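You operate a simulated robot arm through the tools that you are given. There is no shell and no other tool.

You run a simulated robot arm. Do the job below in one go: nothing can be reset, and whatever is moved stays where it is left.

## Task
Sand the rough patch off the brown block, then wax that patch.
Fine: red sanding block first, then the yellow wax pad from the yellow wax tray; both go back. Set down upright: red sanding block, yellow wax pad. A coat counts when it lies all over at full strength: go over it till it gets no stronger. What is to be rubbed or washed off counts as gone when no trace of it is left.

Only the result counts: the job must be done as asked and must still hold three seconds after the hand-in. Knocking over, shifting, dropping, spilling or breaking anything else fails it.

## Robot
A 6-joint arm with a two-finger gripper, fixed in place. Base frame: the origin is at the foot of the arm, x ahead of it, y to its left, z up. Readings come in mm, degrees, newtons and seconds.
With the tool pointing down near the work surface it reaches from about 380 to 860 mm from the base axis. Its first joint turns from -166.0 to 166.0 degrees. Payload 2.45 kg.
The tool frame sits at the grasp point between the pads (the TCP): z along the fingers, y along the line on which they close. The tips reach 20 mm beyond it. The gripper opens to 140 mm. The gripper's body begins 168 mm behind the TCP.
Orientation is that of the tool frame in the base frame, as [roll, pitch, yaw] about the fixed x, y, z axes, in that order (R = Rz(yaw) Ry(pitch) Rx(roll)). With the fingers straight down and closing along the base's y, the tool's x points along the base's -x, its y along +y and its z along -z.

## Interface
- The arm moves only by the tool send_rows. Its argument "rows" is a list of rows, each a list of 3 entries, a list of its own where there are three numbers: the shift along the base's x, y, z in m, then the turn, a rotation vector about the base's x, y, z in degrees, then the gripper command, from -1 (shut) to 1 (fully open), values between in proportion. In form: [[[x, y, z], [ax, ay, az], hand], ...]. A call has 1 to 20 rows; each row shifts and turns the commanded pose from where the row before left it. A row lasts 0.2 s, in which the tool goes at most 50 mm and 8.6 degrees; a call with a longer step from one row to the next is refused whole, and so is a gripper value outside its range. A pose out of reach is approached as far as the arm can. The call stops where the force on the tool passes 40 N (or 10 N more than at its start, if that is more) or the arm is blocked; 0.2 s more then pass. The fingers move at their own pace (about 45 mm/s each) and stop on an object; they squeeze with about 35 N. The grip force told is the motor's: it shows also when the fingers shut on nothing. Time passes only in rows, and 0.2 s behind the last, so rows that do not move let the fingers close. It gives the time, the measured TCP pose, the force on the tool (base axes), the opening and the grip force at its end, in the units of the frame above (readings bear some noise), with the torque about the TCP (base axes, N m) and any sound that the robot's microphone picked up.
- Cameras (640 x 400 px; columns grow to the right, rows downward): "scene" is fixed at [400.9, -501.6, 1688.3]; the picture's right is [-0.81, 0.58, 0.00], its down [0.55, 0.76, -0.35] and it looks along [-0.20, -0.28, -0.94] (base axes); focal length 335 px, centre (320, 200). "wrist" rides on the gripper at [78, 11, -209] in the tool frame; the picture's right is [-0.14, 0.99, 0.00], its down [-0.92, -0.13, -0.37] and it looks along [-0.36, -0.05, 0.93] (tool axes); focal length 280 px, centre (320, 200). There is no depth. A picture from a camera that has moved, and an enlarged one, comes with that camera's place and axes in the base frame and with its lens.
- camera(camera): a new picture of that camera. No time passes.
- lift_body(by): slides the trunk up (or, below 0, down) by that many mm; the arm rides with it, the base frame stays. It gives what a move gives, with no picture.
- close_up(camera, box): a new picture of the part [left, top, right, bottom] of that camera's present view, enlarged. No time passes.
- hand_in(): hands the job in; it is judged then, once.

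Nothing tells you positions but the pictures and the camera data. Unless the task says otherwise, let go and move clear before handing in.

The tools are called by a JSON object that holds its "op" and its "data". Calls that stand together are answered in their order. send_rows: Moves the arm, as the interface text tells. Its arguments: {"type":"object","properties":{"rows":{"type":"array"}},"required":["rows"]} The other tools are called the same way: lift_body (by) slides the trunk up or down; camera (camera) takes a picture; close_up (camera, box) takes an enlarged picture of a part of a camera's view; hand_in () hands the job in.

At the start:

```text
clock: 0.0
eef_pos: [264.7, -476.8, 1210.1]
orientation: [179.9, 0.0, -180.0]
wrist_force: [0.3, 0.8, -0.1]
wrist_torque: [-0.02, -0.03, 0.01]
finger_gap: 139.9
gripper_force: 0.0
trunk travel left (down, up): [-150.0, 80.0]
```

scene: 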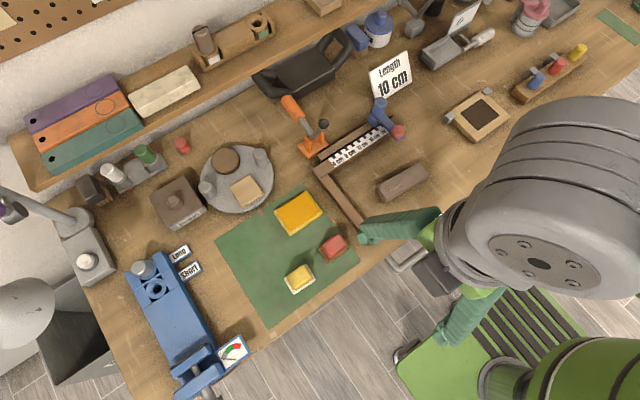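
wrist: 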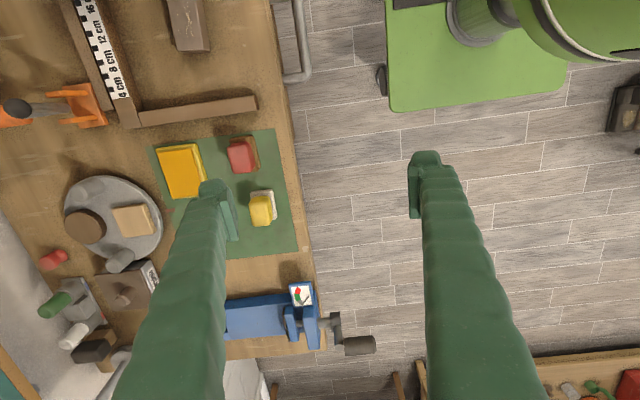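

I see a workbench with a green mat holding a yellow-orange item, a red block and a small yellow pad; several brown items are around it. I'll take enlarged views to tell which is which.

{"op": "close_up", "data": {"camera": "scene", "box": [200, 170, 380, 320]}}

{"op": "close_up", "data": {"camera": "scene", "box": [300, 80, 540, 230]}}

{"op": "close_up", "data": {"camera": "scene", "box": [70, 120, 290, 260]}}

{"op": "close_up", "data": {"camera": "wrist", "box": [100, 100, 320, 270]}}

{"op": "close_up", "data": {"camera": "wrist", "box": [0, 0, 300, 190]}}

```text
2.67 times, centred on (290, 245) of scene
camera zoom: at [400.9, -501.6, 1688.3], right [-0.81, 0.58, 0.0], down [0.55, 0.76, -0.35], along [-0.2, -0.28, -0.94], focal length 892 px, centre (400, 80)
```

zoom: 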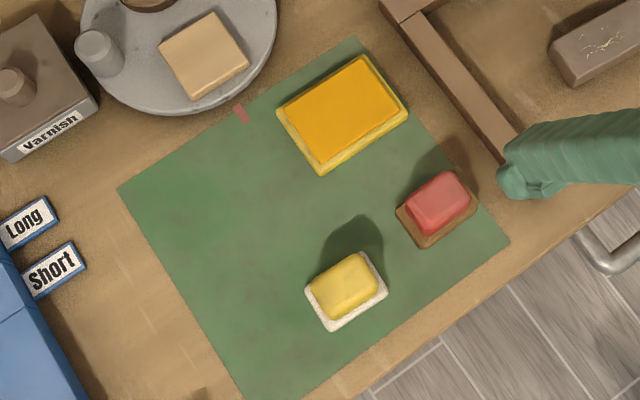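

```text
2.67 times, centred on (420, 155) of scene
camera zoom: at [400.9, -501.6, 1688.3], right [-0.81, 0.58, 0.0], down [0.55, 0.76, -0.35], along [-0.2, -0.28, -0.94], focal length 892 px, centre (53, 320)
```

zoom: 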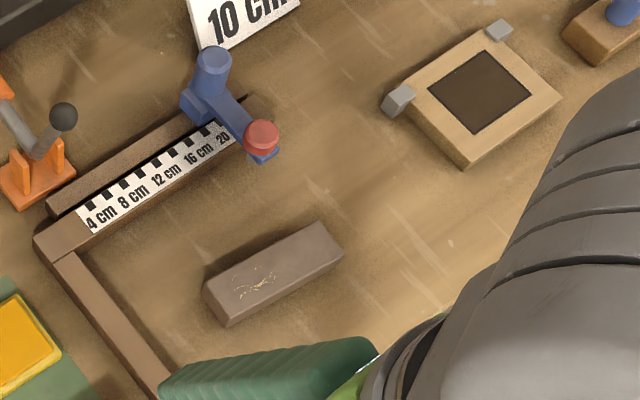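

```text
2.86 times, centred on (180, 190) of scene
camera zoom: at [400.9, -501.6, 1688.3], right [-0.81, 0.58, 0.0], down [0.55, 0.76, -0.35], along [-0.2, -0.28, -0.94], focal length 956 px, centre (720, 229)
```

zoom: 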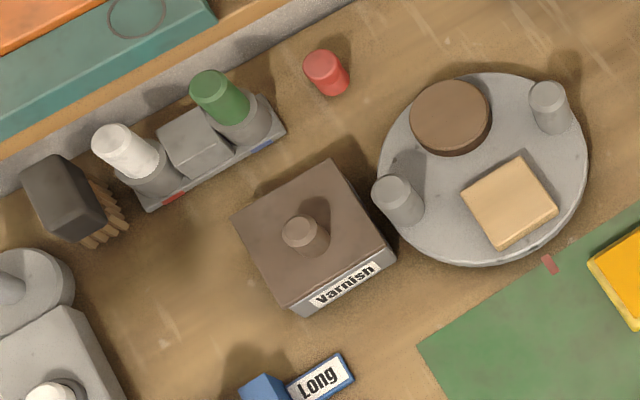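

```text
2.35 times, centred on (210, 185) of wrist
camera zoom: at [185.7, -464.6, 1419.2], right [0.14, 0.99, 0.0], down [0.92, -0.13, 0.37], along [0.36, -0.05, -0.93], focal length 660 px, centre (579, 235)
```

zoom: 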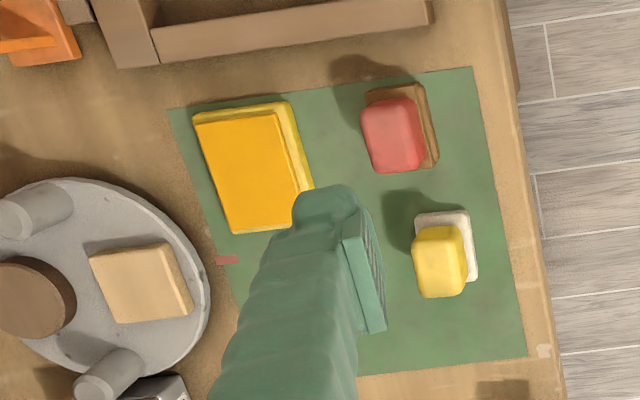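

```text
2.11 times, centred on (150, 95) of wrist
camera zoom: at [185.7, -464.6, 1419.2], right [0.14, 0.99, 0.0], down [0.92, -0.13, 0.37], along [0.36, -0.05, -0.93], focal length 590 px, centre (678, 421)
```

zoom: 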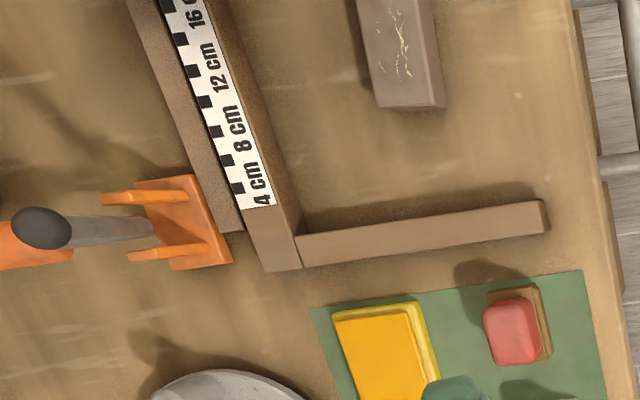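

The red block with brown base is the sanding block. The small yellow pad with white base is the wax pad, and the larger yellow and orange slab should be the wax tray. The brown block with scratches lies around x≈40, y≈-650, and the bench top is near z≈900. I'll move over the area for a better look.

{"op": "send_rows", "data": {"rows": [[[-0.029, -0.036, -0.015], [0, 0, 0], 1], [[-0.029, -0.036, -0.015], [0, 0, 0], 1], [[-0.029, -0.036, -0.015], [0, 0, 0], 1], [[-0.028, -0.035, -0.015], [0, 0, 0], 1], [[0, 0, 0], [0, 0, 0], 1]]}}

{"op": "camera", "data": {"camera": "wrist"}}

{"op": "camera", "data": {"camera": "scene"}}

```text
clock: 1.2
eef_pos: [149.8, -619.3, 1148.4]
orientation: [-180.0, -0.1, 180.0]
wrist_force: [-0.8, 0.5, -0.5]
wrist_torque: [-0.02, -0.01, 0.0]
finger_gap: 140.3
gripper_force: 0.2
trunk travel left (down, up): [-150.0, 80.0]
```

```text
taken
camera wrist: at [70.9, -607.3, 1358.5], right [0.14, 0.99, 0.0], down [0.92, -0.13, 0.37], along [0.36, -0.05, -0.93], focal length 280 px, centre (320, 200)
```

wrist: 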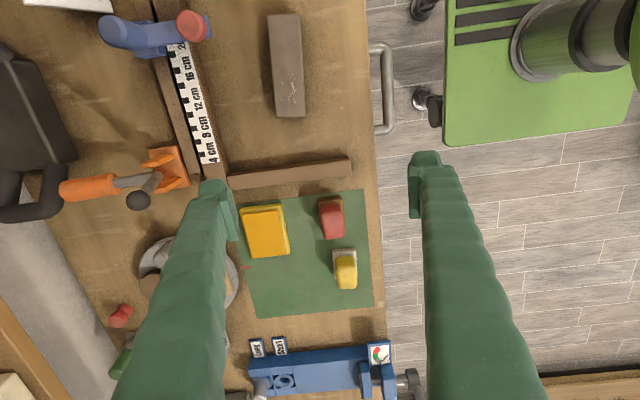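

```text
taken
```

scene: 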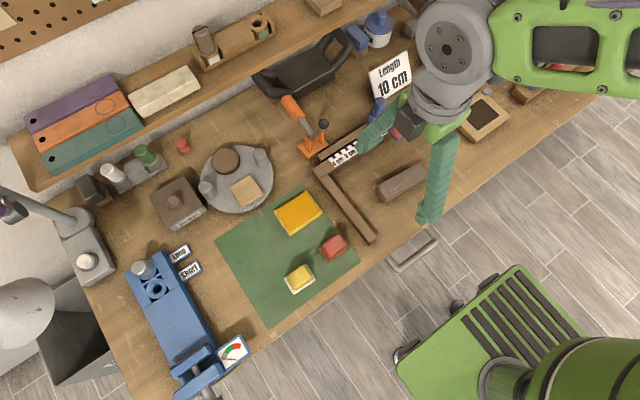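

Now I have a clear view of both. I'll enlarge the tools, tray and block to measure them.

{"op": "close_up", "data": {"camera": "wrist", "box": [230, 180, 390, 320]}}

{"op": "close_up", "data": {"camera": "wrist", "box": [220, 0, 380, 120]}}

{"op": "close_up", "data": {"camera": "scene", "box": [340, 130, 460, 250]}}

{"op": "close_up", "data": {"camera": "scene", "box": [250, 170, 370, 310]}}

```text
2.86 times, centred on (310, 250) of wrist
camera zoom: at [70.9, -607.3, 1358.5], right [0.14, 0.99, 0.0], down [0.92, -0.13, 0.37], along [0.36, -0.05, -0.93], focal length 801 px, centre (349, 57)
```

zoom: 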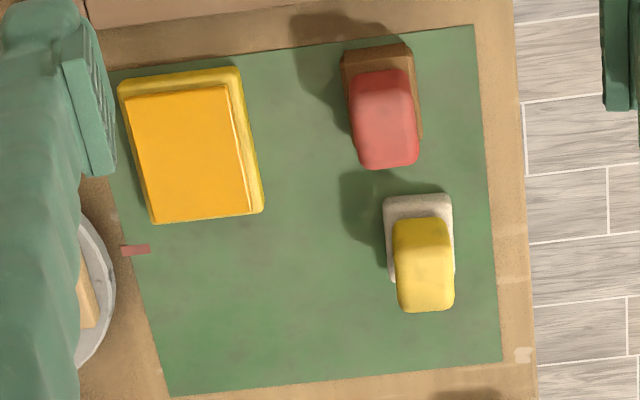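

```text
3.33 times, centred on (300, 60) of wrist
camera zoom: at [70.9, -607.3, 1358.5], right [0.14, 0.99, 0.0], down [0.92, -0.13, 0.37], along [0.36, -0.05, -0.93], focal length 935 px, centre (387, 667)
```

zoom: 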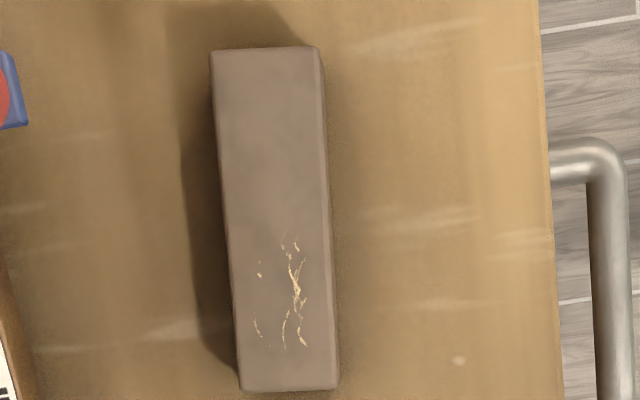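

```text
3.33 times, centred on (400, 190) of scene
camera zoom: at [400.9, -501.6, 1688.3], right [-0.81, 0.58, 0.0], down [0.55, 0.76, -0.35], along [-0.2, -0.28, -0.94], focal length 1116 px, centre (53, 233)
```

zoom: 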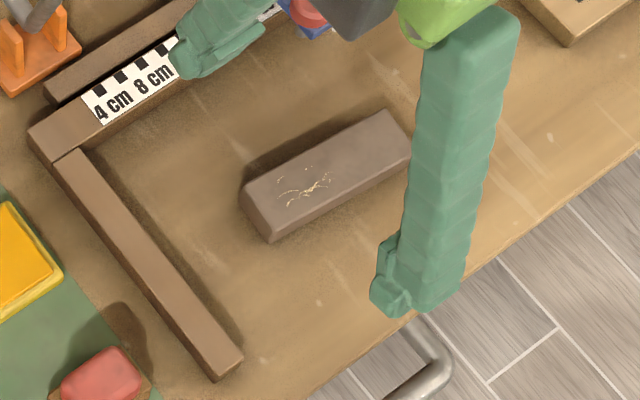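

```text
2.86 times, centred on (310, 240) of scene
camera zoom: at [400.9, -501.6, 1688.3], right [-0.81, 0.58, 0.0], down [0.55, 0.76, -0.35], along [-0.2, -0.28, -0.94], focal length 956 px, centre (349, 86)
```

zoom: 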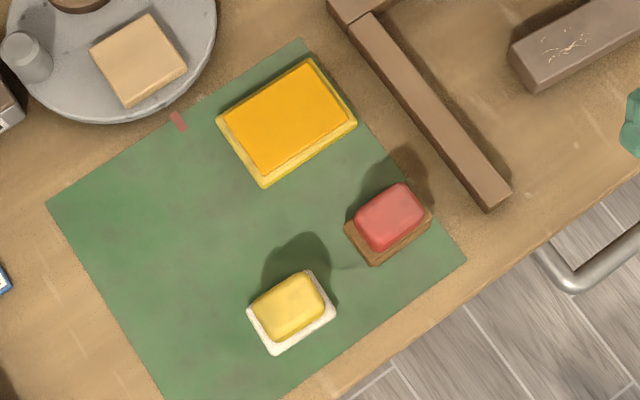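

The bench top is near z≈905. The sanding block is centred around (273,-622) and the wax pad around (380,-608), both long along x. The tray is around (293,-735) and the patch around (64,-649). I'll go above the sanding block to look closer.

{"op": "send_rows", "data": {"rows": [[[0.031, -0.0007, -0.0345], [0, 0, 0], 0.2], [[0.031, -0.0007, -0.0345], [0, 0, 0], 0.2], [[0.031, -0.0007, -0.0345], [0, 0, 0], 0.2], [[0.031, -0.0007, -0.0345], [0, 0, 0], 0.2], [[0, 0, 0], [0, 0, 0], 0.2], [[0, 0, 0], [0, 0, 0], 0.2]]}}

{"op": "camera", "data": {"camera": "wrist"}}

{"op": "close_up", "data": {"camera": "scene", "box": [280, 180, 400, 280]}}

```text
clock: 2.6
eef_pos: [273.1, -621.8, 1011.5]
orientation: [179.9, 0.0, -180.0]
wrist_force: [-0.6, 0.7, -0.7]
wrist_torque: [0.0, 0.01, -0.01]
finger_gap: 83.9
gripper_force: 0.0
trunk travel left (down, up): [-150.0, 80.0]
```

```text
taken
camera wrist: at [194.7, -610.5, 1221.0], right [0.14, 0.99, 0.0], down [0.92, -0.13, 0.37], along [0.37, -0.05, -0.93], focal length 280 px, centre (320, 200)
```

wrist: 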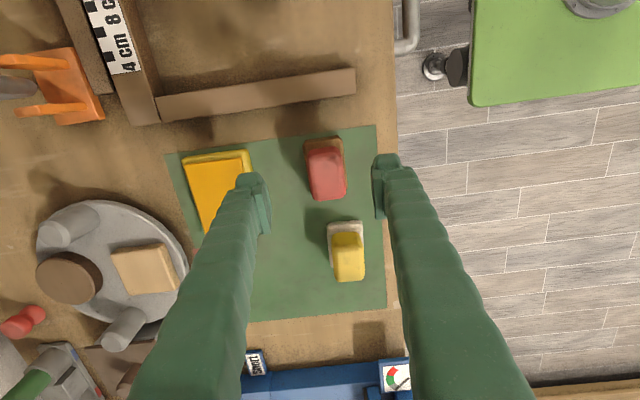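

```text
4.00 times, centred on (340, 230) of scene
camera zoom: at [400.9, -501.6, 1688.3], right [-0.81, 0.58, 0.0], down [0.55, 0.76, -0.35], along [-0.2, -0.28, -0.94], focal length 1339 px, centre (240, 80)
```

zoom: 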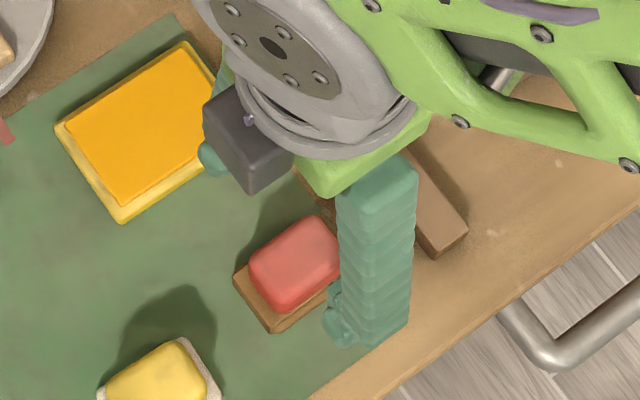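

{"op": "close_up", "data": {"camera": "wrist", "box": [270, 120, 390, 300]}}

{"op": "close_up", "data": {"camera": "wrist", "box": [295, 125, 365, 215]}}

```text
2.22 times, centred on (330, 210) of wrist
camera zoom: at [194.7, -610.5, 1221.0], right [0.14, 0.99, 0.0], down [0.92, -0.13, 0.37], along [0.37, -0.05, -0.93], focal length 623 px, centre (298, 178)
```

zoom: 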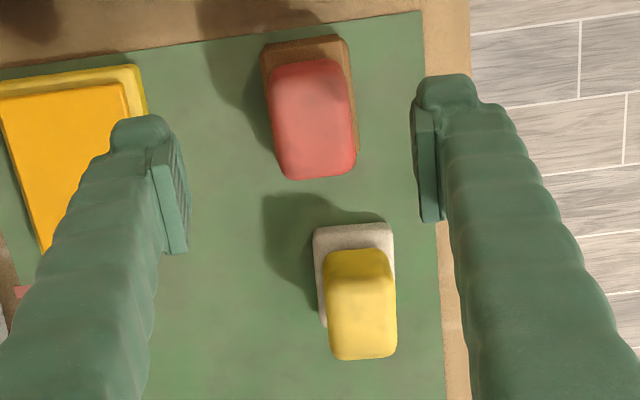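

```text
4.44 times, centred on (330, 170) of wrist
camera zoom: at [194.7, -610.5, 1221.0], right [0.14, 0.99, 0.0], down [0.92, -0.13, 0.37], along [0.37, -0.05, -0.93], focal length 1246 px, centre (276, 333)
```

zoom: 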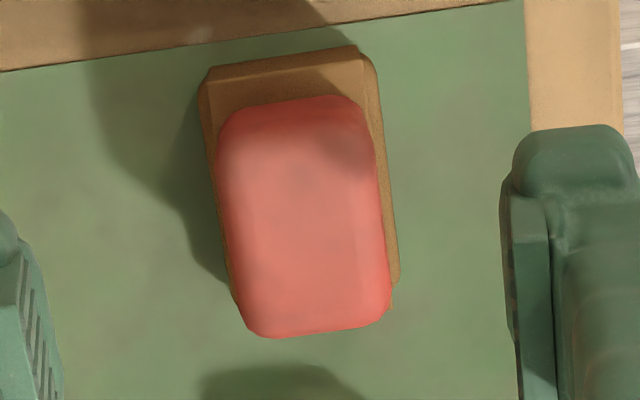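

The sanding block handle is about 53 × 36 mm, centred near (276,-616), with its top at about z≈950. I'll come down around it and close.

{"op": "send_rows", "data": {"rows": [[[0.0025, 0.0055, 0], [0, 0, 0], 0.1], [[0, 0, -0.03], [0, 0, 0], 0.1], [[0, 0, -0.025], [0, 0, 0], 0.1], [[0, 0, -0.012], [0, 0, 0], 0.1], [[0, 0, 0], [0, 0, 0], 0.1]]}}

{"op": "camera", "data": {"camera": "wrist"}}

{"op": "close_up", "data": {"camera": "wrist", "box": [230, 90, 410, 230]}}

```text
clock: 3.8
eef_pos: [274.9, -616.3, 944.3]
orientation: [179.9, 0.0, 179.9]
wrist_force: [-0.3, 0.1, 0.0]
wrist_torque: [0.03, 0.0, 0.0]
finger_gap: 77.2
gripper_force: 0.0
trunk travel left (down, up): [-150.0, 80.0]
```

```text
taken
camera wrist: at [197.1, -605.0, 1154.2], right [0.14, 0.99, 0.0], down [0.92, -0.13, 0.37], along [0.36, -0.05, -0.93], focal length 280 px, centre (320, 200)
```

wrist: 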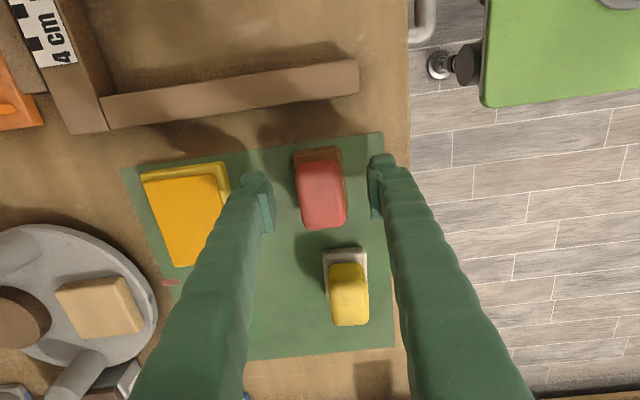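

```text
2.86 times, centred on (320, 160) of wrist
camera zoom: at [197.1, -605.0, 1154.2], right [0.14, 0.99, 0.0], down [0.92, -0.13, 0.37], along [0.36, -0.05, -0.93], focal length 801 px, centre (320, 314)
```

zoom: 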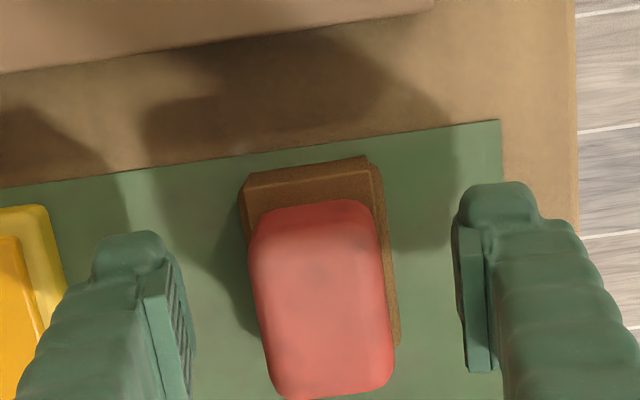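

The handle sits centred between the fingers, so I close on it.

{"op": "send_rows", "data": {"rows": [[[0, 0, 0], [0, 0, 0], -1], [[0, 0, 0], [0, 0, 0], -1], [[0, 0, 0], [0, 0, 0], -1], [[0, 0, 0], [0, 0, 0], -1], [[0, 0, 0], [0, 0, 0], -1]]}}

{"op": "close_up", "data": {"camera": "wrist", "box": [230, 90, 410, 230]}}

{"op": "close_up", "data": {"camera": "scene", "box": [280, 180, 400, 280]}}

```text
clock: 5.0
eef_pos: [276.1, -616.4, 945.3]
orientation: [180.0, 0.0, -179.9]
wrist_force: [0.0, -0.6, -0.7]
wrist_torque: [0.0, 0.01, 0.01]
finger_gap: 34.4
gripper_force: 34.9
trunk travel left (down, up): [-150.0, 80.0]
```

```text
2.86 times, centred on (320, 160) of wrist
camera zoom: at [197.1, -604.9, 1154.4], right [0.14, 0.99, 0.0], down [0.92, -0.13, 0.37], along [0.36, -0.05, -0.93], focal length 801 px, centre (320, 314)
```

zoom: 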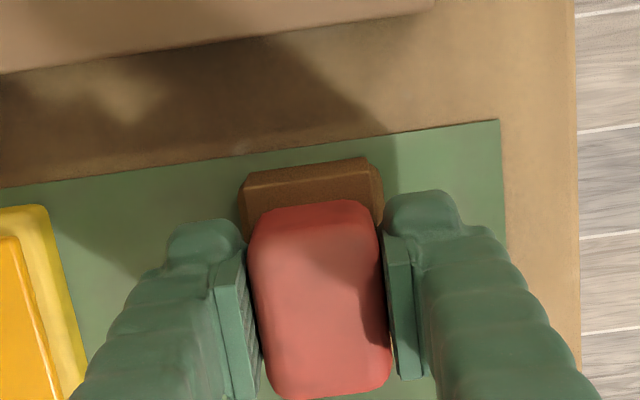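

```text
4.00 times, centred on (340, 230) of scene
camera zoom: at [400.9, -501.6, 1688.3], right [-0.81, 0.58, 0.0], down [0.55, 0.76, -0.35], along [-0.2, -0.28, -0.94], focal length 1339 px, centre (240, 80)
```

zoom: 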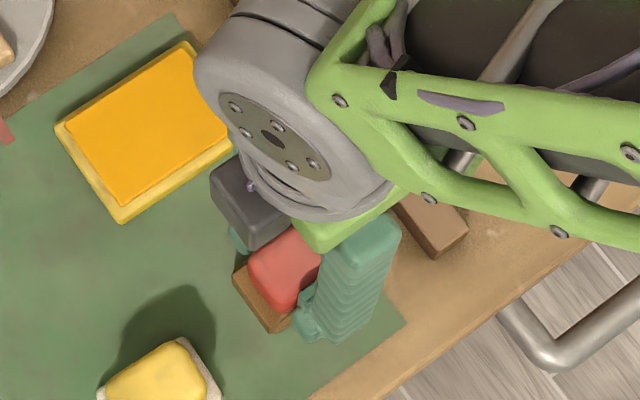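

Held at 34 mm. I lift straight up and move toward the brown block, stopping short so the camera sees the patch.

{"op": "send_rows", "data": {"rows": [[[0, 0, 0.03], [0, 0, 0], -1], [[0, 0, 0.045], [0, 0, 0], -1], [[-0.02, -0.006, 0.02], [0, 0, 0], -1], [[-0.04, -0.01, 0], [0, 0, 0], -1], [[-0.04, -0.01, 0], [0, 0, 0], -1], [[-0.026, -0.007, 0], [0, 0, 0], -1], [[0, 0, 0], [0, 0, 0], -1]]}}

{"op": "camera", "data": {"camera": "wrist"}}

{"op": "close_up", "data": {"camera": "wrist", "box": [210, 40, 430, 200]}}

{"op": "camera", "data": {"camera": "scene"}}

```text
clock: 6.6
eef_pos: [149.9, -649.7, 1040.5]
orientation: [-180.0, 0.1, 179.9]
wrist_force: [-0.4, 0.9, -1.6]
wrist_torque: [0.03, -0.01, -0.03]
finger_gap: 34.8
gripper_force: 35.1
trunk travel left (down, up): [-150.0, 80.0]
```

```text
taken
camera wrist: at [71.2, -639.1, 1250.0], right [0.14, 0.99, 0.0], down [0.92, -0.13, 0.37], along [0.36, -0.05, -0.93], focal length 280 px, centre (320, 200)
```

wrist: 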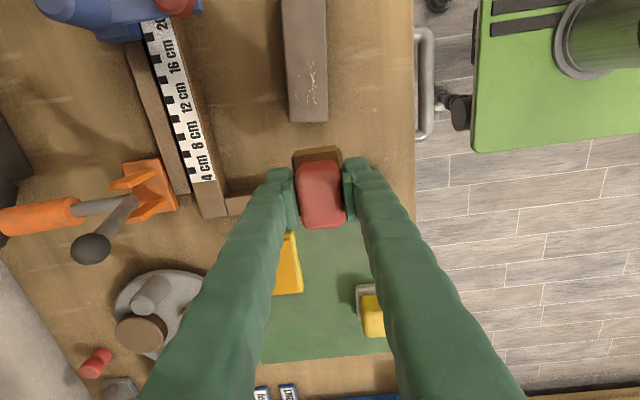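

```text
2.50 times, centred on (320, 120) of wrist
camera zoom: at [71.2, -639.1, 1250.0], right [0.14, 0.99, 0.0], down [0.92, -0.13, 0.37], along [0.36, -0.05, -0.93], focal length 701 px, centre (320, 400)
```

zoom: 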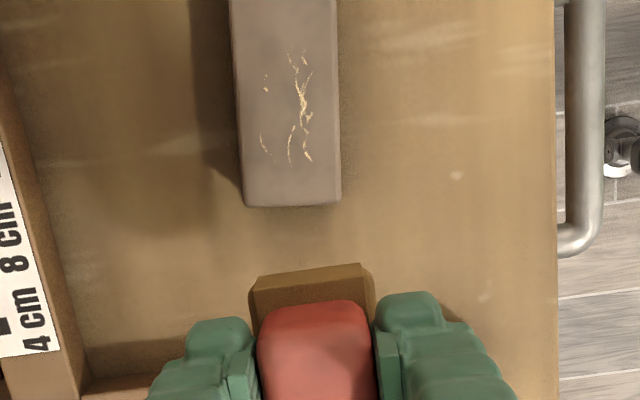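

```text
taken
```

scene: 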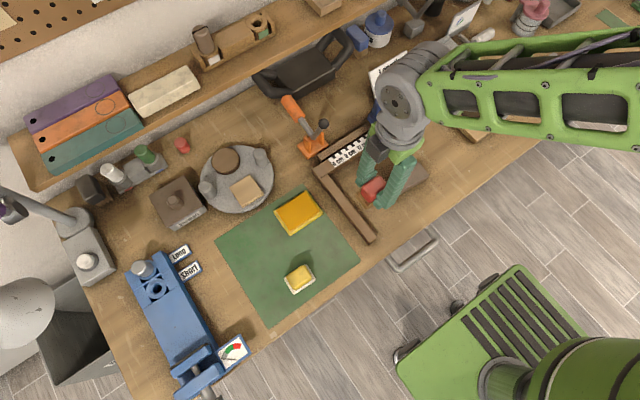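

The patch spans about x 43–84 and y -662 to -641 on top of the block. I'll position the sanding block above its centre, then descend in small steps until it touches.

{"op": "send_rows", "data": {"rows": [[[-0.043, -0.0012, 0], [0, 0, 0], -1], [[-0.0432, -0.0012, -0.015], [0, 0, 0], -1], [[0, 0, -0.025], [0, 0, 0], -1], [[0, 0, -0.005], [0, 0, 0], -1], [[0, 0, 0], [0, 0, 0], -1]]}}

{"op": "close_up", "data": {"camera": "scene", "box": [340, 130, 460, 250]}}

{"op": "close_up", "data": {"camera": "wrist", "box": [210, 40, 430, 240]}}

```text
clock: 7.8
eef_pos: [63.8, -650.7, 993.9]
orientation: [180.0, 0.0, -180.0]
wrist_force: [0.2, 0.2, -1.7]
wrist_torque: [0.01, -0.03, 0.0]
finger_gap: 34.9
gripper_force: 35.0
trunk travel left (down, up): [-150.0, 80.0]
```

```text
3.33 times, centred on (400, 190) of scene
camera zoom: at [400.9, -501.6, 1688.3], right [-0.81, 0.58, 0.0], down [0.55, 0.76, -0.35], along [-0.2, -0.28, -0.94], focal length 1116 px, centre (53, 233)
```

zoom: 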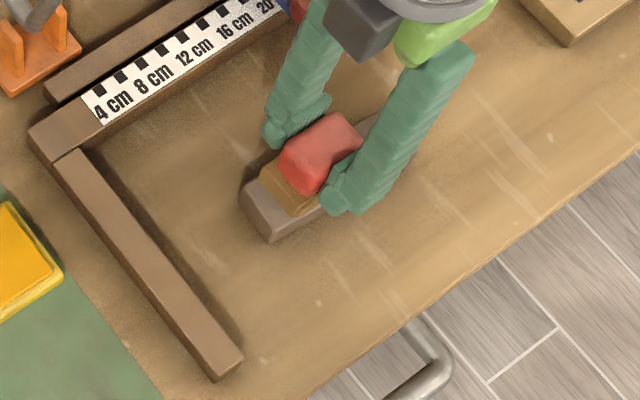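

```text
2.00 times, centred on (320, 140) of wrist
camera zoom: at [-14.6, -639.9, 1204.1], right [0.14, 0.99, 0.0], down [0.92, -0.13, 0.37], along [0.37, -0.05, -0.93], focal length 561 px, centre (320, 320)
```

zoom: 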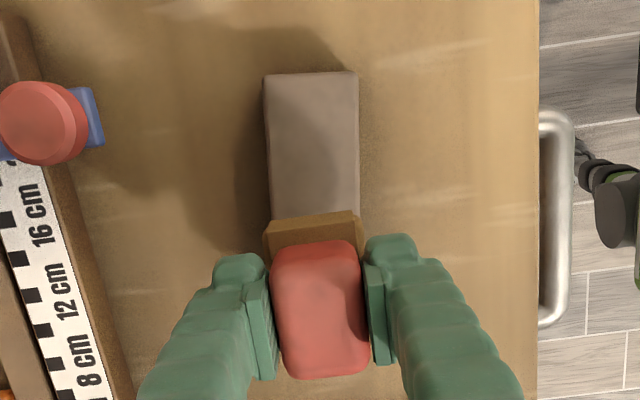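

{"op": "send_rows", "data": {"rows": [[[0, -0.001, -0.004], [0, 0, 0], -1], [[0, 0, -0.004], [0, 0, 0], -1], [[0, 0, -0.004], [0, 0, 0], -1], [[0, 0, -0.003], [0, 0, 0], -1], [[0, 0, 0], [0, 0, 0], -1]]}}

{"op": "send_rows", "data": {"rows": [[[0, 0, -0.002], [0, 0, 0], -1], [[0, 0, -0.002], [0, 0, 0], -1], [[0, 0, -0.002], [0, 0, 0], -1]]}}

```text
clock: 9.0
eef_pos: [62.8, -652.5, 979.1]
orientation: [180.0, 0.1, -179.9]
wrist_force: [0.1, 0.5, -1.2]
wrist_torque: [0.0, 0.03, 0.01]
finger_gap: 34.9
gripper_force: 34.8
trunk travel left (down, up): [-150.0, 80.0]
```

```text
clock: 9.8
eef_pos: [63.3, -652.3, 975.2]
orientation: [-179.9, -0.1, -180.0]
wrist_force: [-0.9, 2.8, 8.1]
wrist_torque: [0.15, 0.01, 0.02]
finger_gap: 34.8
gripper_force: 35.3
trunk travel left (down, up): [-150.0, 80.0]
```

Contact at about z 975 with 8 N. Now I rub back and forth along the block with light pressure.

{"op": "send_rows", "data": {"rows": [[[0.01, 0, -0.0005], [0, 0, 0], -1], [[-0.01, 0, 0], [0, 0, 0], -1], [[-0.01, 0, 0], [0, 0, 0], -1], [[-0.01, 0, 0], [0, 0, 0], -1], [[0.01, 0, 0], [0, 0, 0], -1], [[0.01, 0, 0], [0, 0, 0], -1], [[0.01, 0, 0], [0, 0, 0], -1], [[-0.01, 0, 0], [0, 0, 0], -1], [[-0.01, 0, 0], [0, 0, 0], -1], [[-0.01, 0, 0], [0, 0, 0], -1], [[0.01, 0, 0], [0, 0, 0], -1], [[0.01, 0, 0], [0, 0, 0], -1]]}}

{"op": "close_up", "data": {"camera": "scene", "box": [340, 130, 460, 250]}}

```text
clock: 12.4
eef_pos: [61.6, -652.0, 974.0]
orientation: [180.0, 0.0, -179.9]
wrist_force: [-5.2, 0.0, 16.5]
wrist_torque: [-0.01, 0.33, 0.02]
finger_gap: 34.9
gripper_force: 35.2
trunk travel left (down, up): [-150.0, 80.0]
```

```text
3.33 times, centred on (400, 190) of scene
camera zoom: at [400.9, -501.6, 1688.3], right [-0.81, 0.58, 0.0], down [0.55, 0.76, -0.35], along [-0.2, -0.28, -0.94], focal length 1116 px, centre (53, 233)
```

zoom: 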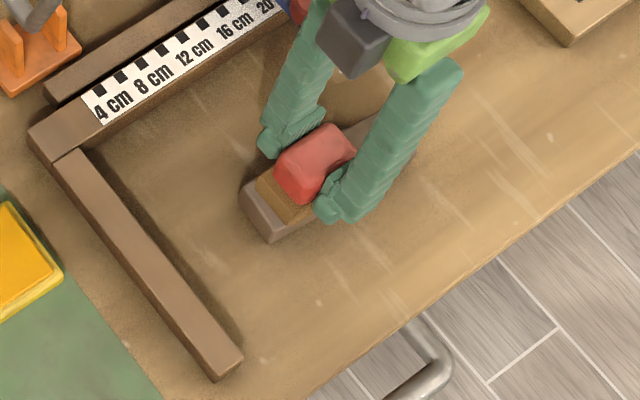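

The block held still. I lift off and back away to check the patch.

{"op": "send_rows", "data": {"rows": [[[0, 0, 0.02], [0, 0, 0], -1], [[0.01, 0, 0.04], [0, 0, 0], -1], [[0.045, 0, 0], [0, 0, 0], -1], [[0.035, 0, 0], [0, 0, 0], -1], [[0, 0, 0], [0, 0, 0], -1]]}}

{"op": "close_up", "data": {"camera": "wrist", "box": [250, 0, 370, 140]}}

{"op": "close_up", "data": {"camera": "scene", "box": [360, 150, 440, 210]}}

```text
clock: 13.6
eef_pos: [152.3, -653.1, 1031.7]
orientation: [179.9, 0.0, -180.0]
wrist_force: [-0.2, -0.7, 0.2]
wrist_torque: [-0.03, -0.01, 0.0]
finger_gap: 34.8
gripper_force: 34.9
trunk travel left (down, up): [-150.0, 80.0]
```

```text
2.86 times, centred on (310, 70) of wrist
camera zoom: at [74.3, -641.4, 1242.6], right [0.14, 0.99, 0.0], down [0.92, -0.13, 0.37], along [0.37, -0.05, -0.93], focal length 801 px, centre (349, 571)
```

zoom: 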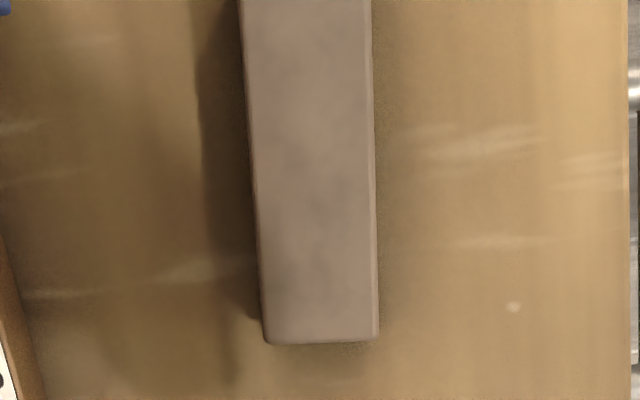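

```text
6.67 times, centred on (400, 180) of scene
camera zoom: at [400.9, -501.6, 1688.3], right [-0.81, 0.58, 0.0], down [0.55, 0.76, -0.35], along [-0.2, -0.28, -0.94], focal length 2231 px, centre (-213, 333)
```

zoom: 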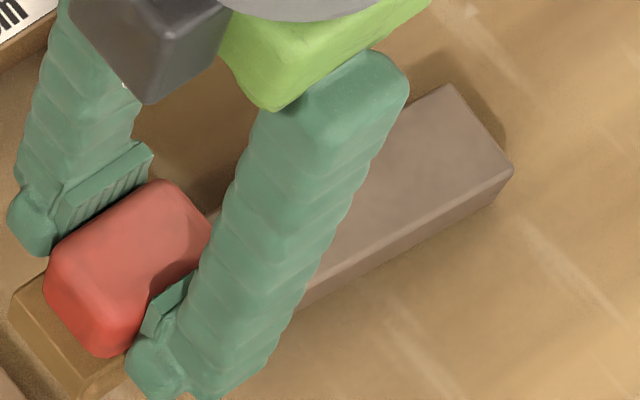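

The scratches look gone; I zoom in harder to be sure.

{"op": "close_up", "data": {"camera": "wrist", "box": [285, 0, 345, 60]}}

{"op": "close_up", "data": {"camera": "wrist", "box": [285, 55, 345, 125]}}

```text
6.67 times, centred on (315, 30) of wrist
camera zoom: at [74.3, -641.4, 1242.6], right [0.14, 0.99, 0.0], down [0.92, -0.13, 0.37], along [0.37, -0.05, -0.93], focal length 1869 px, centre (353, 1333)
```

zoom: 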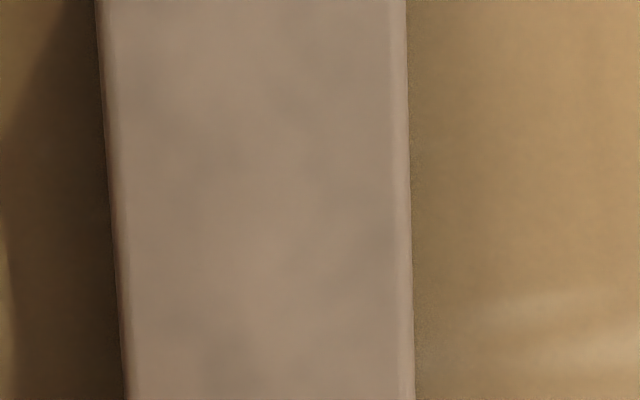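

```text
5.71 times, centred on (315, 90) of wrist
camera zoom: at [74.3, -641.4, 1242.6], right [0.14, 0.99, 0.0], down [0.92, -0.13, 0.37], along [0.37, -0.05, -0.93], focal length 1602 px, centre (349, 829)
```

zoom: 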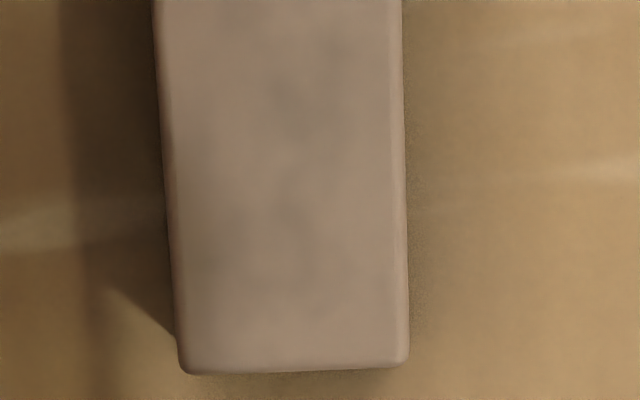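

It looks clean. I'll make one more pass, with sideways overlap too, so nothing is left at the patch edges.

{"op": "send_rows", "data": {"rows": [[[-0.045, 0, 0], [0, 0, 0], -1], [[-0.045, 0, 0], [0, 0, 0], -1], [[0, 0, -0.03], [0, 0, 0], -1], [[0, 0, -0.02], [0, 0, 0], -1], [[0, 0.0025, -0.006], [0, 0, 0], -1], [[0, 0, -0.003], [0, 0, 0], -1], [[0, 0, -0.0015], [0, 0, 0], -1], [[0, 0, 0], [0, 0, 0], -1]]}}

{"op": "send_rows", "data": {"rows": [[[0.012, 0, 0], [0, 0, 0], -1], [[-0.012, 0, 0], [0, 0, 0], -1], [[-0.014, 0, 0], [0, 0, 0], -1], [[0.014, 0, 0], [0, 0, 0], -1], [[0.012, 0, 0], [0, 0, 0], -1], [[-0.012, -0.003, 0], [0, 0, 0], -1], [[-0.014, -0.002, 0], [0, 0, 0], -1], [[0.014, 0, 0], [0, 0, 0], -1], [[0.012, 0, 0], [0, 0, 0], -1], [[-0.012, 0, 0], [0, 0, 0], -1], [[-0.014, 0, 0], [0, 0, 0], -1], [[0.014, 0, 0], [0, 0, 0], -1], [[0.012, 0, 0], [0, 0, 0], -1], [[-0.012, 0.0025, 0], [0, 0, 0], -1]]}}

{"op": "send_rows", "data": {"rows": [[[0, 0, 0.02], [0, 0, 0], -1], [[0.01, 0, 0.04], [0, 0, 0], -1], [[0.045, 0, 0], [0, 0, 0], -1], [[0.045, 0, 0], [0, 0, 0], -1], [[0, 0, 0], [0, 0, 0], -1]]}}

{"op": "close_up", "data": {"camera": "wrist", "box": [250, 0, 370, 140]}}

{"op": "camera", "data": {"camera": "wrist"}}

```text
clock: 15.4
eef_pos: [63.6, -648.8, 974.0]
orientation: [-179.9, 0.1, 180.0]
wrist_force: [-1.7, 2.1, 12.9]
wrist_torque: [0.11, 0.12, -0.01]
finger_gap: 34.4
gripper_force: 35.4
trunk travel left (down, up): [-150.0, 80.0]
```

```text
clock: 18.4
eef_pos: [66.1, -651.1, 973.6]
orientation: [-179.9, 0.0, -180.0]
wrist_force: [10.1, -1.2, 22.0]
wrist_torque: [-0.04, -0.3, 0.02]
finger_gap: 34.7
gripper_force: 35.1
trunk travel left (down, up): [-150.0, 80.0]
```

```text
clock: 19.6
eef_pos: [163.9, -650.9, 1032.2]
orientation: [-179.9, -0.1, -179.9]
wrist_force: [0.4, 0.1, -1.3]
wrist_torque: [0.06, -0.01, 0.01]
finger_gap: 34.7
gripper_force: 35.1
trunk travel left (down, up): [-150.0, 80.0]
```

```text
2.86 times, centred on (310, 70) of wrist
camera zoom: at [85.2, -640.7, 1243.0], right [0.14, 0.99, 0.0], down [0.92, -0.13, 0.37], along [0.36, -0.05, -0.93], focal length 801 px, centre (349, 571)
```

zoom: 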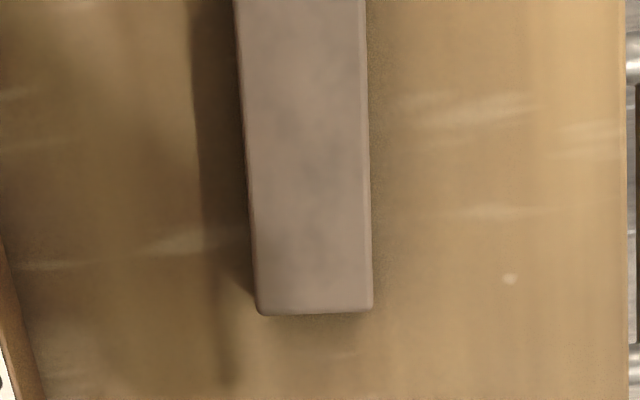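

```text
taken
camera wrist: at [85.2, -640.7, 1243.0], right [0.14, 0.99, 0.0], down [0.92, -0.13, 0.37], along [0.36, -0.05, -0.93], focal length 280 px, centre (320, 200)
```

wrist: 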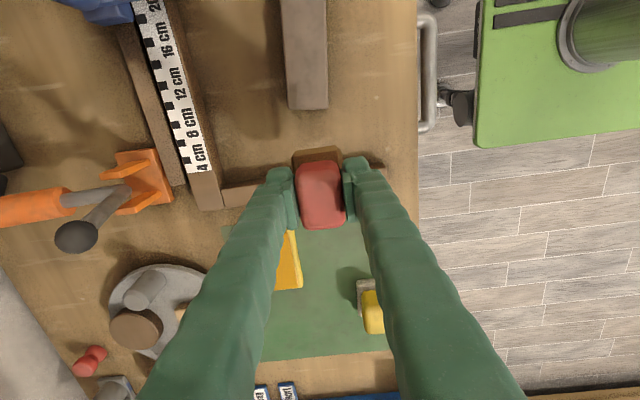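

The patch is clean. I take the sanding block back to its place on the mat.

{"op": "send_rows", "data": {"rows": [[[0.0374, 0.0115, 0], [0, 0, 0], -1], [[0.0374, 0.0115, 0], [0, 0, 0], -1], [[0.0374, 0.0115, 0], [0, 0, 0], -1], [[0, 0, -0.03], [0, 0, 0], -1], [[0, 0, -0.03], [0, 0, 0], -1], [[0, 0, -0.015], [0, 0, 0], -1], [[0, 0, 0], [0, 0, 0], -1], [[0, 0, 0], [0, 0, 0], -1]]}}

```text
clock: 21.4
eef_pos: [274.9, -618.0, 956.9]
orientation: [-179.9, 0.0, 179.9]
wrist_force: [-0.3, 0.3, -1.4]
wrist_torque: [-0.03, -0.01, 0.0]
finger_gap: 34.7
gripper_force: 35.1
trunk travel left (down, up): [-150.0, 80.0]
```

{"op": "send_rows", "data": {"rows": [[[0.0006, 0.0012, -0.005], [0, 0, 0], -1], [[0, 0, -0.003], [0, 0, 0], -1], [[0, 0, -0.002], [0, 0, 0], -1], [[0, 0, 0], [0, 0, 0], -1]]}}

```text
clock: 22.4
eef_pos: [275.0, -616.7, 946.6]
orientation: [-180.0, -0.1, 180.0]
wrist_force: [-0.5, 0.5, -0.7]
wrist_torque: [0.02, 0.02, 0.0]
finger_gap: 34.7
gripper_force: 35.4
trunk travel left (down, up): [-150.0, 80.0]
```

{"op": "send_rows", "data": {"rows": [[[0.0004, 0, -0.001], [0, 0, 0], -1], [[0, 0, -0.001], [0, 0, 0], -1], [[0, 0, 0], [0, 0, 0], -1]]}}

```text
clock: 23.2
eef_pos: [277.2, -616.8, 944.1]
orientation: [-180.0, -0.1, -180.0]
wrist_force: [0.1, -0.2, -1.0]
wrist_torque: [-0.01, -0.01, -0.04]
finger_gap: 34.6
gripper_force: 35.2
trunk travel left (down, up): [-150.0, 80.0]
```

{"op": "send_rows", "data": {"rows": [[[0, 0, -0.001], [0, 0, 0], -1], [[0, 0, -0.0005], [0, 0, 0], -1], [[0, 0, 0], [0, 0, 0], -1]]}}

{"op": "close_up", "data": {"camera": "scene", "box": [280, 180, 400, 280]}}

```text
clock: 24.0
eef_pos: [276.7, -617.3, 943.6]
orientation: [180.0, 0.1, 179.9]
wrist_force: [0.1, -0.4, 0.5]
wrist_torque: [-0.08, -0.02, -0.01]
finger_gap: 34.7
gripper_force: 34.2
trunk travel left (down, up): [-150.0, 80.0]
```

```text
4.00 times, centred on (340, 230) of scene
camera zoom: at [400.9, -501.6, 1688.3], right [-0.81, 0.58, 0.0], down [0.55, 0.76, -0.35], along [-0.2, -0.28, -0.94], focal length 1339 px, centre (240, 80)
```

zoom: 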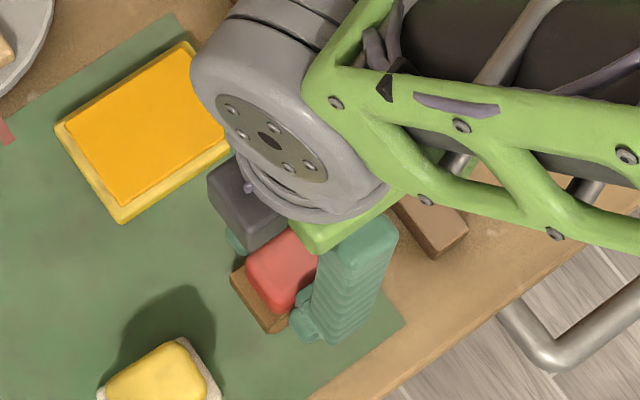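

It's back on the mat within a millimetre, touching lightly. I open and rise.

{"op": "send_rows", "data": {"rows": [[[0, 0, 0], [0, 0, 0], -0.4], [[0, 0, 0], [0, 0, 0], -0.1], [[0, 0, 0], [0, 0, 0], 0.1], [[0, 0, 0], [0, 0, 0], 0.1], [[0, 0, 0.03], [0, 0, 0], 0.1], [[0, 0, 0.04], [0, 0, 0], 0.1], [[0, 0, 0], [0, 0, 0], 0.1]]}}

{"op": "camera", "data": {"camera": "wrist"}}

{"op": "close_up", "data": {"camera": "scene", "box": [250, 170, 370, 310]}}

```text
clock: 25.6
eef_pos: [276.3, -615.8, 1013.3]
orientation: [179.9, 0.0, 180.0]
wrist_force: [0.7, -0.7, 1.1]
wrist_torque: [-0.03, 0.01, -0.01]
finger_gap: 77.0
gripper_force: 0.1
trunk travel left (down, up): [-150.0, 80.0]
```

```text
taken
camera wrist: at [198.0, -604.9, 1224.1], right [0.14, 0.99, 0.0], down [0.92, -0.13, 0.37], along [0.36, -0.05, -0.93], focal length 280 px, centre (320, 200)
```

wrist: 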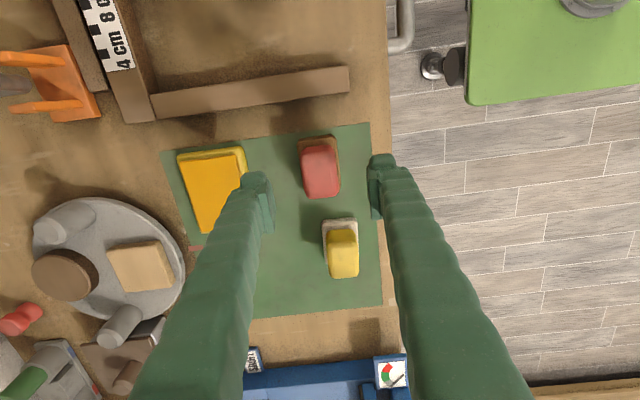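

```text
2.86 times, centred on (310, 240) of scene
camera zoom: at [400.9, -501.6, 1688.3], right [-0.81, 0.58, 0.0], down [0.55, 0.76, -0.35], along [-0.2, -0.28, -0.94], focal length 956 px, centre (349, 86)
```

zoom: 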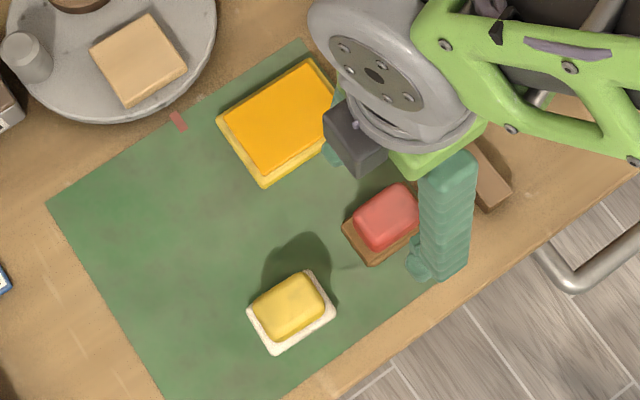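

The sanding block stands upright at its place. Next I move above the wax pad.

{"op": "send_rows", "data": {"rows": [[[0.035, 0.003, 0], [0, 0, 0], 0.1], [[0.035, 0.003, 0], [0, 0, 0], 0.1], [[0.032, 0.004, 0], [0, 0, 0], 0.1], [[0, 0, 0], [0, 0, 0], 0.1]]}}

{"op": "close_up", "data": {"camera": "wrist", "box": [240, 100, 400, 240]}}

{"op": "camera", "data": {"camera": "wrist"}}

```text
clock: 26.6
eef_pos: [378.2, -605.8, 1014.4]
orientation: [179.9, 0.0, -179.9]
wrist_force: [0.0, 0.5, -0.1]
wrist_torque: [0.01, 0.0, 0.01]
finger_gap: 76.9
gripper_force: 0.0
trunk travel left (down, up): [-150.0, 80.0]
```

```text
2.86 times, centred on (320, 170) of wrist
camera zoom: at [300.0, -595.1, 1223.7], right [0.14, 0.99, 0.0], down [0.92, -0.13, 0.37], along [0.36, -0.05, -0.93], focal length 801 px, centre (320, 286)
```

zoom: 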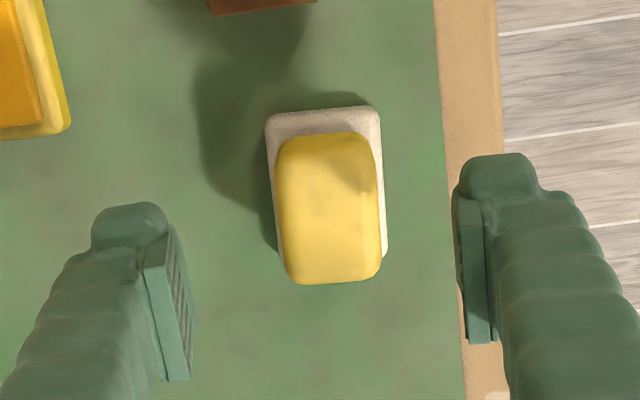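

```text
taken
camera wrist: at [300.0, -595.1, 1223.7], right [0.14, 0.99, 0.0], down [0.92, -0.13, 0.37], along [0.36, -0.05, -0.93], focal length 280 px, centre (320, 200)
```

wrist: 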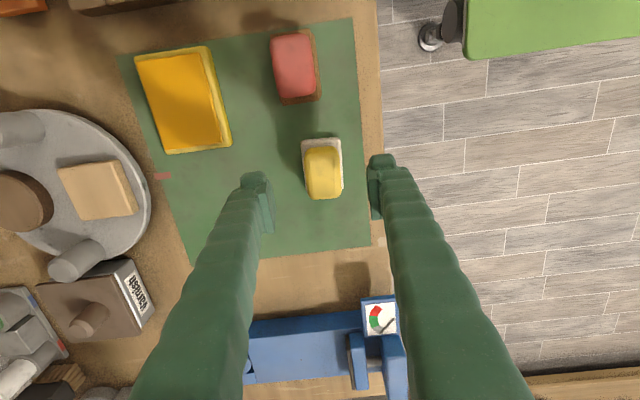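

The pad is nearly centred. I shift 3 mm, descend and close on its handle.

{"op": "send_rows", "data": {"rows": [[[0.001, 0.0028, -0.02], [0, 0, 0], 0.1], [[0, 0, -0.025], [0, 0, 0], 0.1], [[0, 0, -0.017], [0, 0, 0], 0.1], [[0, 0, -0.007], [0, 0, 0], 0.1], [[0, 0, 0], [0, 0, 0], 0.1]]}}

{"op": "close_up", "data": {"camera": "wrist", "box": [230, 100, 410, 240]}}

```text
clock: 27.8
eef_pos: [379.8, -603.5, 944.8]
orientation: [-180.0, -0.1, 180.0]
wrist_force: [0.0, 0.1, -1.0]
wrist_torque: [-0.04, 0.01, 0.01]
finger_gap: 76.9
gripper_force: 0.0
trunk travel left (down, up): [-150.0, 80.0]
```

```text
2.86 times, centred on (320, 170) of wrist
camera zoom: at [300.8, -592.5, 1154.8], right [0.14, 0.99, 0.0], down [0.92, -0.13, 0.37], along [0.37, -0.05, -0.93], focal length 801 px, centre (320, 286)
```

zoom: 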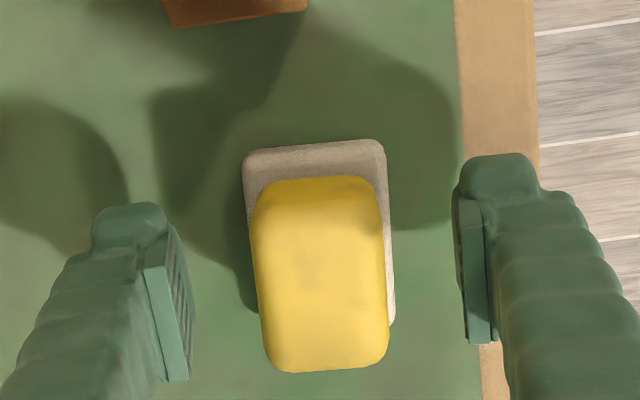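

{"op": "send_rows", "data": {"rows": [[[0, 0, 0], [0, 0, 0], -1], [[0, 0, 0], [0, 0, 0], -1], [[0, 0, 0], [0, 0, 0], -1], [[0, 0, 0], [0, 0, 0], -1], [[0, 0, 0], [0, 0, 0], -1]]}}

{"op": "close_up", "data": {"camera": "scene", "box": [250, 170, 370, 310]}}

```text
clock: 29.0
eef_pos: [378.1, -603.7, 944.6]
orientation: [-180.0, 0.0, 180.0]
wrist_force: [0.3, 0.2, 0.1]
wrist_torque: [-0.04, -0.03, 0.03]
finger_gap: 35.0
gripper_force: 35.1
trunk travel left (down, up): [-150.0, 80.0]
```

```text
2.86 times, centred on (310, 240) of scene
camera zoom: at [400.9, -501.6, 1688.3], right [-0.81, 0.58, 0.0], down [0.55, 0.76, -0.35], along [-0.2, -0.28, -0.94], focal length 956 px, centre (349, 86)
```

zoom: 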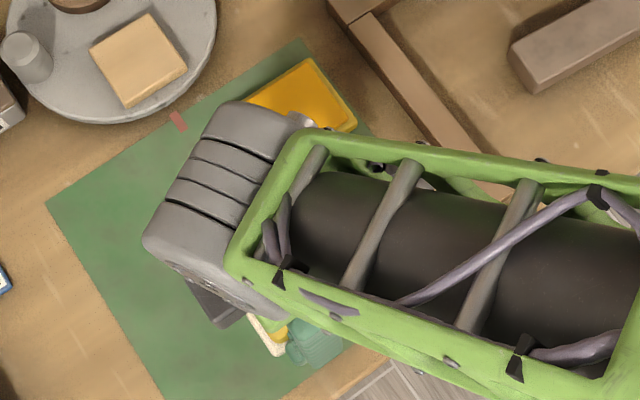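

Gripped at 35 mm. I lift and carry the pad over the wax tray at about (292,-735).

{"op": "send_rows", "data": {"rows": [[[0, 0, 0.03], [0, 0, 0], -1], [[0, 0, 0.045], [0, 0, 0], -1], [[-0.0218, -0.0329, 0], [0, 0, 0], -1], [[-0.0218, -0.0329, 0], [0, 0, 0], -1], [[-0.0218, -0.0329, 0], [0, 0, 0], -1], [[-0.0216, -0.0327, 0], [0, 0, 0], -1], [[0, 0, 0], [0, 0, 0], -1]]}}

{"op": "close_up", "data": {"camera": "wrist", "box": [220, 80, 420, 240]}}

{"op": "close_up", "data": {"camera": "scene", "box": [250, 150, 370, 310]}}

```text
clock: 30.6
eef_pos: [291.6, -735.5, 1019.4]
orientation: [180.0, 0.0, -179.9]
wrist_force: [-0.1, 0.6, -0.6]
wrist_torque: [-0.02, 0.04, -0.03]
finger_gap: 34.6
gripper_force: 35.3
trunk travel left (down, up): [-150.0, 80.0]
```

```text
2.50 times, centred on (320, 160) of wrist
camera zoom: at [213.2, -724.6, 1229.9], right [0.14, 0.99, 0.0], down [0.92, -0.13, 0.37], along [0.37, -0.05, -0.93], focal length 701 px, centre (320, 300)
```

zoom: 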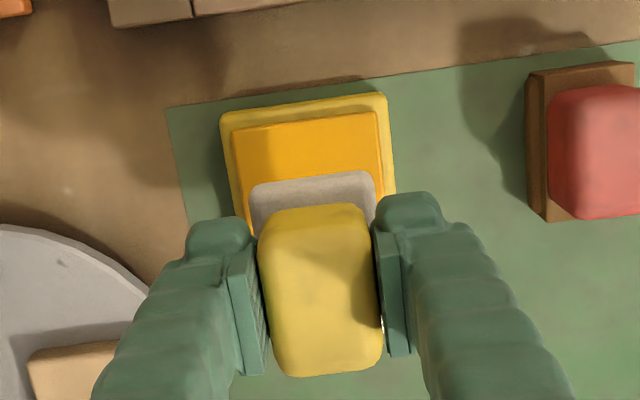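

```text
2.50 times, centred on (310, 230) of scene
camera zoom: at [400.9, -501.6, 1688.3], right [-0.81, 0.58, 0.0], down [0.55, 0.76, -0.35], along [-0.2, -0.28, -0.94], focal length 837 px, centre (345, 125)
```

zoom: 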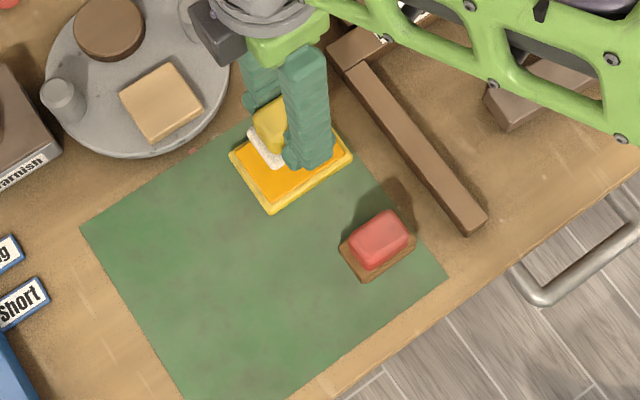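

{"op": "send_rows", "data": {"rows": [[[0, 0, -0.025], [0, 0, 0], -1], [[0, 0, -0.012], [0, 0, 0], -1], [[0, 0, -0.004], [0, 0, 0], -1], [[0, 0, -0.003], [0, 0, 0], -1], [[0, 0, 0], [0, 0, 0], -1]]}}

{"op": "send_rows", "data": {"rows": [[[0, 0, -0.003], [0, 0, 0], -1], [[0, 0, -0.002], [0, 0, 0], -1], [[0, 0, -0.001], [0, 0, 0], -1]]}}

```text
clock: 31.8
eef_pos: [292.7, -736.1, 975.4]
orientation: [179.9, 0.1, -180.0]
wrist_force: [0.1, 0.5, -0.6]
wrist_torque: [0.01, 0.03, 0.02]
finger_gap: 34.7
gripper_force: 35.4
trunk travel left (down, up): [-150.0, 80.0]
```

```text
clock: 32.6
eef_pos: [293.1, -735.5, 969.5]
orientation: [180.0, 0.0, 180.0]
wrist_force: [-0.3, 0.4, -0.9]
wrist_torque: [0.01, 0.03, -0.03]
finger_gap: 34.5
gripper_force: 35.4
trunk travel left (down, up): [-150.0, 80.0]
```

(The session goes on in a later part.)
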